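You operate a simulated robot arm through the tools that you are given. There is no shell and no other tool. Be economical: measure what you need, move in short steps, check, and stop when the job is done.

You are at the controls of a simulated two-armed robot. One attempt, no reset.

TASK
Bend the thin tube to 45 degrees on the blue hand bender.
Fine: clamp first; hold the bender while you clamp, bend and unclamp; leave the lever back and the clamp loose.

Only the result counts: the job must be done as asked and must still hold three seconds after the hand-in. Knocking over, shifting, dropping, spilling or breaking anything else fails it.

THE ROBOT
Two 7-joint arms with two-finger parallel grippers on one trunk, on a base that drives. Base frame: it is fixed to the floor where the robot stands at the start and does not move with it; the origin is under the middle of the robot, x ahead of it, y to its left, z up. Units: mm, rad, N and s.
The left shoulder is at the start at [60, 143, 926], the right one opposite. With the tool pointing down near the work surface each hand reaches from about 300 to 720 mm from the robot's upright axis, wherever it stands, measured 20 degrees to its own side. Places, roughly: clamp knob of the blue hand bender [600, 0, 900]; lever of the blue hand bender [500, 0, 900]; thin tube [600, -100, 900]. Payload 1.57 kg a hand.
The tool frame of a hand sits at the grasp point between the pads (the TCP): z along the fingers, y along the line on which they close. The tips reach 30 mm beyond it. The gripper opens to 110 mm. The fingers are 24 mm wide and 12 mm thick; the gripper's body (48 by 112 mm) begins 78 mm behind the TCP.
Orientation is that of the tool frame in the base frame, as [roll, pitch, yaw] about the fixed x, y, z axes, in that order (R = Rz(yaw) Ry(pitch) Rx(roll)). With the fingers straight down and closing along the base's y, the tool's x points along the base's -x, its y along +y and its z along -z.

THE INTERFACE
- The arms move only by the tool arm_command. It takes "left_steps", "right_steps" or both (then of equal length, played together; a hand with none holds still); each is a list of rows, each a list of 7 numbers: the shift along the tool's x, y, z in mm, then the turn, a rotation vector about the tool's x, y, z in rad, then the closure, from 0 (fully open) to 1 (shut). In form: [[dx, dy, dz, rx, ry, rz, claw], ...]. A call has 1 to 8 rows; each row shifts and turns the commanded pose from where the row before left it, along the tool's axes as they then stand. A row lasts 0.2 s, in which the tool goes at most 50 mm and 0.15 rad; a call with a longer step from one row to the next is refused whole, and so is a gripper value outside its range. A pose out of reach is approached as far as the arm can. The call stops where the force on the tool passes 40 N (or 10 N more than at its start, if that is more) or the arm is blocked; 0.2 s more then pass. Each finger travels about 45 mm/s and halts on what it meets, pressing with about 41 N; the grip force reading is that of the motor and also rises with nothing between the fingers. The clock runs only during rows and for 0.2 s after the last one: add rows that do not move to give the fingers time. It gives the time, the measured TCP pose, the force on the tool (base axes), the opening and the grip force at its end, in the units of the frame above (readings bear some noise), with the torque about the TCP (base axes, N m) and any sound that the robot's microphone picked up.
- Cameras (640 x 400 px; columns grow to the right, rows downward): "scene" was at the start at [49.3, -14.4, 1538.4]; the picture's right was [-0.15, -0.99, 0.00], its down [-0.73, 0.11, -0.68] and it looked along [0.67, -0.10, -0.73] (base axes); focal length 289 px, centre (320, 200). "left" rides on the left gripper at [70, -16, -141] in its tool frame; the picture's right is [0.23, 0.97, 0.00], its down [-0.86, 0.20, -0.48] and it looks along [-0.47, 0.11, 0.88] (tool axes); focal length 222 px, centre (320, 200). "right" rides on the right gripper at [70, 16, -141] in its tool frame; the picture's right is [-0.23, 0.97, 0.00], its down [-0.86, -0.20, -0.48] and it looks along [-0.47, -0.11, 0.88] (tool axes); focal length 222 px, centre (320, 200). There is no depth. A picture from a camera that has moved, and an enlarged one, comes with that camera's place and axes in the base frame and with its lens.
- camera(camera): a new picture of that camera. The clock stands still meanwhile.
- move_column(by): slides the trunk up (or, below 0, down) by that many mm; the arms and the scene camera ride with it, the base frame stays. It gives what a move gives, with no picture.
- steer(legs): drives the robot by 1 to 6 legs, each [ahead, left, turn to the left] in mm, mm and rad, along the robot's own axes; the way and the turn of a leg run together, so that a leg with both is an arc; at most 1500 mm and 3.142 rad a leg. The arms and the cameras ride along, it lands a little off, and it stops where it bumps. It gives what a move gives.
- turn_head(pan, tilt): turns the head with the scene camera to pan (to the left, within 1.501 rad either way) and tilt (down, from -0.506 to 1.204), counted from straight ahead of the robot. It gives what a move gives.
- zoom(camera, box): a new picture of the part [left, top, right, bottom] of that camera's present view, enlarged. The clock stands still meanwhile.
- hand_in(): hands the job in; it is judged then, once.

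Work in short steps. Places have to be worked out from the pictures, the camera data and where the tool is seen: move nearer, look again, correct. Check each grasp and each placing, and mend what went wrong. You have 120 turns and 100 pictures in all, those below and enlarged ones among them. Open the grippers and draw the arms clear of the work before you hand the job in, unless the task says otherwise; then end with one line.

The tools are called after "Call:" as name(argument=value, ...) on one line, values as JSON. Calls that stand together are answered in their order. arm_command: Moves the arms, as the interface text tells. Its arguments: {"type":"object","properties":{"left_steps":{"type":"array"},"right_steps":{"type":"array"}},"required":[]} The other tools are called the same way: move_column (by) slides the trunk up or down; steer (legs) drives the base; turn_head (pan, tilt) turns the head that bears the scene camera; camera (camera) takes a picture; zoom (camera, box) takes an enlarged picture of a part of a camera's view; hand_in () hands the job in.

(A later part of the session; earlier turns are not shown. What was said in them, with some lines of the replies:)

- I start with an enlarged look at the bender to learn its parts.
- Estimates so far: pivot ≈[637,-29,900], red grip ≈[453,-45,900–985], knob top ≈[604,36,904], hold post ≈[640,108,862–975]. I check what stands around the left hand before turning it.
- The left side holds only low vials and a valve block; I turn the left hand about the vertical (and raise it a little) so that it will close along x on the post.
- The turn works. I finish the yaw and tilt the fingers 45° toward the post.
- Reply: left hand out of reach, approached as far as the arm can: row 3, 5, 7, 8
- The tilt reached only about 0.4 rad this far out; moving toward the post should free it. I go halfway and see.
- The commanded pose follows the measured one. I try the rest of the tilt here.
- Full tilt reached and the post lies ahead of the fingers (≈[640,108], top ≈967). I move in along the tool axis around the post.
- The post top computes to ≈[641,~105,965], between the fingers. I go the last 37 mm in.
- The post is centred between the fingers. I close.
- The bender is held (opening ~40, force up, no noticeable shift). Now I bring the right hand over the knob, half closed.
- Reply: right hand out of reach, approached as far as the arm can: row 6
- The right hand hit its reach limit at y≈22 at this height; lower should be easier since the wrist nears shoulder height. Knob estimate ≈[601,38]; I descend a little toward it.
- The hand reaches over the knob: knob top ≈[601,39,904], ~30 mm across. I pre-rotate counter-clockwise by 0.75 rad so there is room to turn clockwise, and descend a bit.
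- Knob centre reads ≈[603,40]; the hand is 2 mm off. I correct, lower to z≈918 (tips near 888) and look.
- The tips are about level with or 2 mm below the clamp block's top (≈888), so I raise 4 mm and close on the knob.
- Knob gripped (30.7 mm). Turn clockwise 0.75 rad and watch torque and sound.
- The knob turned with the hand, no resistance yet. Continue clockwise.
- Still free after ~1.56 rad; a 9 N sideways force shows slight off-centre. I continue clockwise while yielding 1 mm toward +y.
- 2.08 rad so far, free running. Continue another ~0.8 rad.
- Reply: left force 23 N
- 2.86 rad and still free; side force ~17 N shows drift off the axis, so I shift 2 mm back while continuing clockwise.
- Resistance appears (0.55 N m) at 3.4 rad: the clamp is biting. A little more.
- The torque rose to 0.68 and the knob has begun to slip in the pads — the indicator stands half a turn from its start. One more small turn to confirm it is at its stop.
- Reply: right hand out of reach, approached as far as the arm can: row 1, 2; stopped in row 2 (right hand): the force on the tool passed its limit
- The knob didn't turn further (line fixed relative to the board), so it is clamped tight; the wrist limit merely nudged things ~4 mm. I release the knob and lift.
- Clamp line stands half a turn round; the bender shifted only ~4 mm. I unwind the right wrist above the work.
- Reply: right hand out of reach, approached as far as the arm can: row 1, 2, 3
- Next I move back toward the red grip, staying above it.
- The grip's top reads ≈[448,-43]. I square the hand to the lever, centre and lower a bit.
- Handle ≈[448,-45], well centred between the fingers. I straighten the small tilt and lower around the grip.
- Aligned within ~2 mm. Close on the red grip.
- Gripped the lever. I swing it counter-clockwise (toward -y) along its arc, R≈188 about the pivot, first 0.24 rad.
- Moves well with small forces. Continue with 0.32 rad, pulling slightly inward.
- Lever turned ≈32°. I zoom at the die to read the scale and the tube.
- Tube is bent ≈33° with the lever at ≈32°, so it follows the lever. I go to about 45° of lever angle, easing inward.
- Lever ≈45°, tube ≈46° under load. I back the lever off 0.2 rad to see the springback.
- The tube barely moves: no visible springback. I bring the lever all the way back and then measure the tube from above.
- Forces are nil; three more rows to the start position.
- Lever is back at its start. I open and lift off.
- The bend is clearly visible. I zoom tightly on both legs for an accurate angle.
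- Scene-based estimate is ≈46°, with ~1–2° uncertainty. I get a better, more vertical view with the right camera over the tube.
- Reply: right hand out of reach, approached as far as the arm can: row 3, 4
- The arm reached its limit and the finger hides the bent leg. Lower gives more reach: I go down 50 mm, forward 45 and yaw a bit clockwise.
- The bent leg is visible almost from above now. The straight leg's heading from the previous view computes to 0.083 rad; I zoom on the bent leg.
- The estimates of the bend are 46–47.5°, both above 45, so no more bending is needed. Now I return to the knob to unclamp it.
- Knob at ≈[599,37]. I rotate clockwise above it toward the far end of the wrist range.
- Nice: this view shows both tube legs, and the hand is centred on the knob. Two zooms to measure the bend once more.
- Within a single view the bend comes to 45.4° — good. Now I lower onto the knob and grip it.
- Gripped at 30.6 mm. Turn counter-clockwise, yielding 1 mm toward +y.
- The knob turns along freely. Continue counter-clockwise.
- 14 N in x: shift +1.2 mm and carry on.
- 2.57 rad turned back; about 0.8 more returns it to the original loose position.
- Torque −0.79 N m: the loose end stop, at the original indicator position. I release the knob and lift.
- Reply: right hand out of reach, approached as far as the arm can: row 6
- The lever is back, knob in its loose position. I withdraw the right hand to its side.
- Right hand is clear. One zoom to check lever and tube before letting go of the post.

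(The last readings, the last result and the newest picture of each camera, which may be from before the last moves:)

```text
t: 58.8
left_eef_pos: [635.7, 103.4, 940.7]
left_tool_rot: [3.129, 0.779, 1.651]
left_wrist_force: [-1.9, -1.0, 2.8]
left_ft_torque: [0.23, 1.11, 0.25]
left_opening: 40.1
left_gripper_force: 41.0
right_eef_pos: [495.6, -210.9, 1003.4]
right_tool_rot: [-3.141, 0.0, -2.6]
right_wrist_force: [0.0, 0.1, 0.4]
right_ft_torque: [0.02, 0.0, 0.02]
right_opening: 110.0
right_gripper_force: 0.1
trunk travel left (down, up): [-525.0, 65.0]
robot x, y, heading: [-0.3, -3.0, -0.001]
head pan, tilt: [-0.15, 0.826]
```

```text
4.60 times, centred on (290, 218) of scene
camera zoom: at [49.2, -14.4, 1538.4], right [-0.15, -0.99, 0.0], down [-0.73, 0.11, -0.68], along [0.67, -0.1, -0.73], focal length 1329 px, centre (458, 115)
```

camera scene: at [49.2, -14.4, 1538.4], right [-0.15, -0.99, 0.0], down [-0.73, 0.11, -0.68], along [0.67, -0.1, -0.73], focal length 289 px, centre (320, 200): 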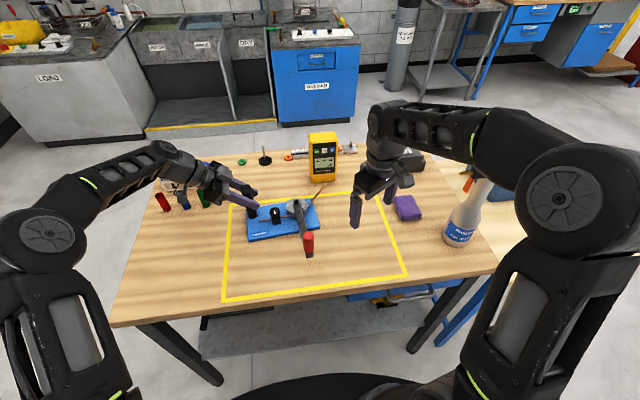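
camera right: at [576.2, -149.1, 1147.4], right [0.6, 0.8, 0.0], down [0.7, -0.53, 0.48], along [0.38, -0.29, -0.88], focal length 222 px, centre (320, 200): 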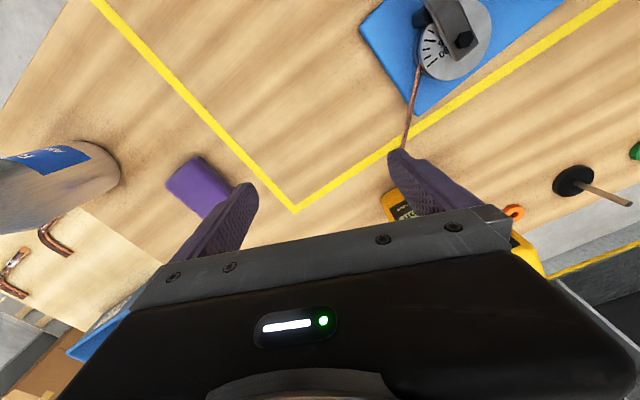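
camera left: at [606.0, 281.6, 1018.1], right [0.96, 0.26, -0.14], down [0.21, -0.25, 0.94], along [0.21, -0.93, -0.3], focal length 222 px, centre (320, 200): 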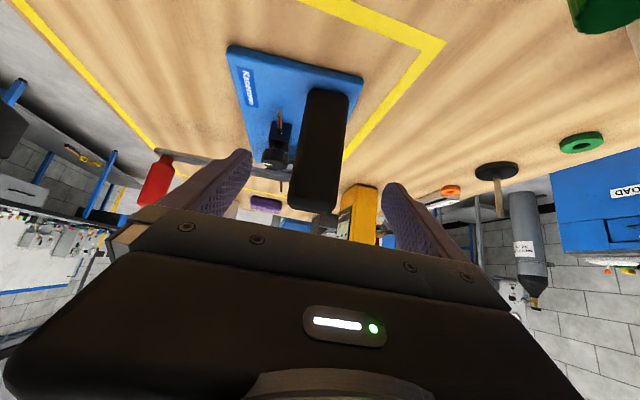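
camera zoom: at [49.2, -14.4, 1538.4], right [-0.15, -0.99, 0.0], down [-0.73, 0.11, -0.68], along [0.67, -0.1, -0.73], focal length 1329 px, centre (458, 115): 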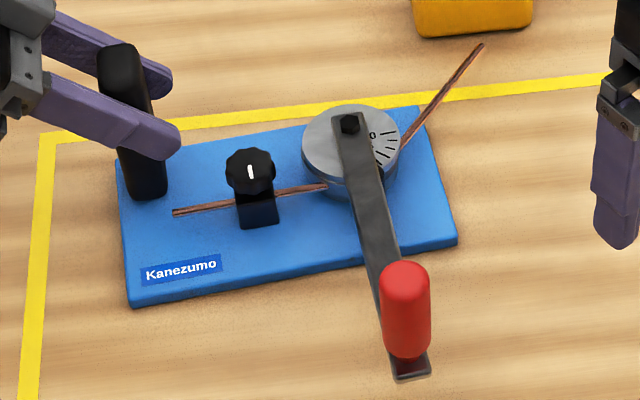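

Lever angle matches its start. Now I open the left hand partially and back it out along its axis.

Call:
arm_command(left_steps=[[0, 0, 0, 0, 0, 0, 0.5], [0, 0, 0, 0, 0, 0, 0.35], [0, 0, 0, 0, 0, 0, 0.3], [0, 0, 0, 0, 0, 0, 0.3], [0, 0, -20, 0, 0, 0, 0.3], [0, 0, -30, 0, 0, 0, 0.3], [0, 0, -40, 0, 0, 0, 0.3], [0, 0, -30, 0, 0, 0, 0.2]])

Call:
camera(camera="scene")

Call:
zoom(camera="scene", box=[235, 175, 345, 262])

```text
t: 60.6
left_eef_pos: [628.5, 187.5, 1026.6]
left_tool_rot: [3.13, 0.783, 1.649]
left_wrist_force: [-0.2, 0.5, 0.4]
left_ft_torque: [0.0, 0.03, 0.0]
left_opening: 87.8
left_gripper_force: 0.2
right_eef_pos: [496.5, -208.5, 1001.9]
right_tool_rot: [-3.141, -0.001, -2.602]
right_wrist_force: [-0.1, -0.3, 0.5]
right_ft_torque: [-0.06, -0.01, 0.02]
right_opening: 109.9
right_gripper_force: 0.0
trunk travel left (down, up): [-525.0, 65.0]
robot x, y, heading: [0.5, -0.0, 0.002]
head pan, tilt: [-0.15, 0.826]
```

```text
35 pictures are left
camera scene: at [49.4, -14.1, 1538.3], right [-0.15, -0.99, 0.0], down [-0.73, 0.11, -0.68], along [0.67, -0.1, -0.73], focal length 289 px, centre (320, 200)
```

scene: 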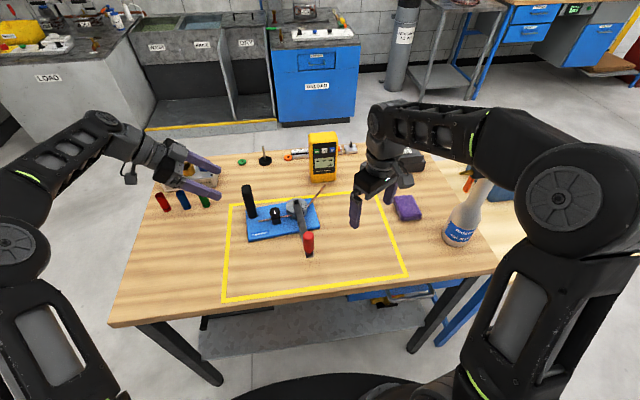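

```text
4.60 times, centred on (290, 218) of scene
camera zoom: at [49.4, -14.1, 1538.3], right [-0.15, -0.99, 0.0], down [-0.73, 0.11, -0.68], along [0.67, -0.1, -0.73], focal length 1329 px, centre (458, 115)
```

zoom: 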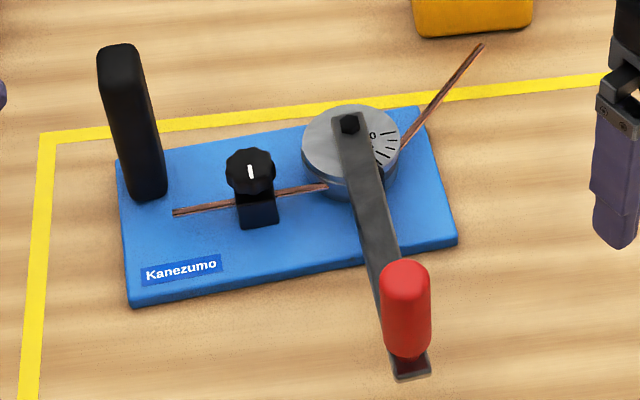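

Both grippers are open and clear, nothing else was disturbed, the bender stands in its field, lever back, clamp loose, tube bent ≈45°. I hand in.

Call:
hand_in()

```text
The job is handed in.
```

I bent the thin tube to about 45° on the blue hand bender and handed the job in. The best single-view measurement is 45.4°, and rougher estimates from other views run up to about 47.5°. The left hand held the bender during clamping, bending and unclamping; the lever is back at its start, the clamp is loose, and the bender slid about 4 mm during clamping.
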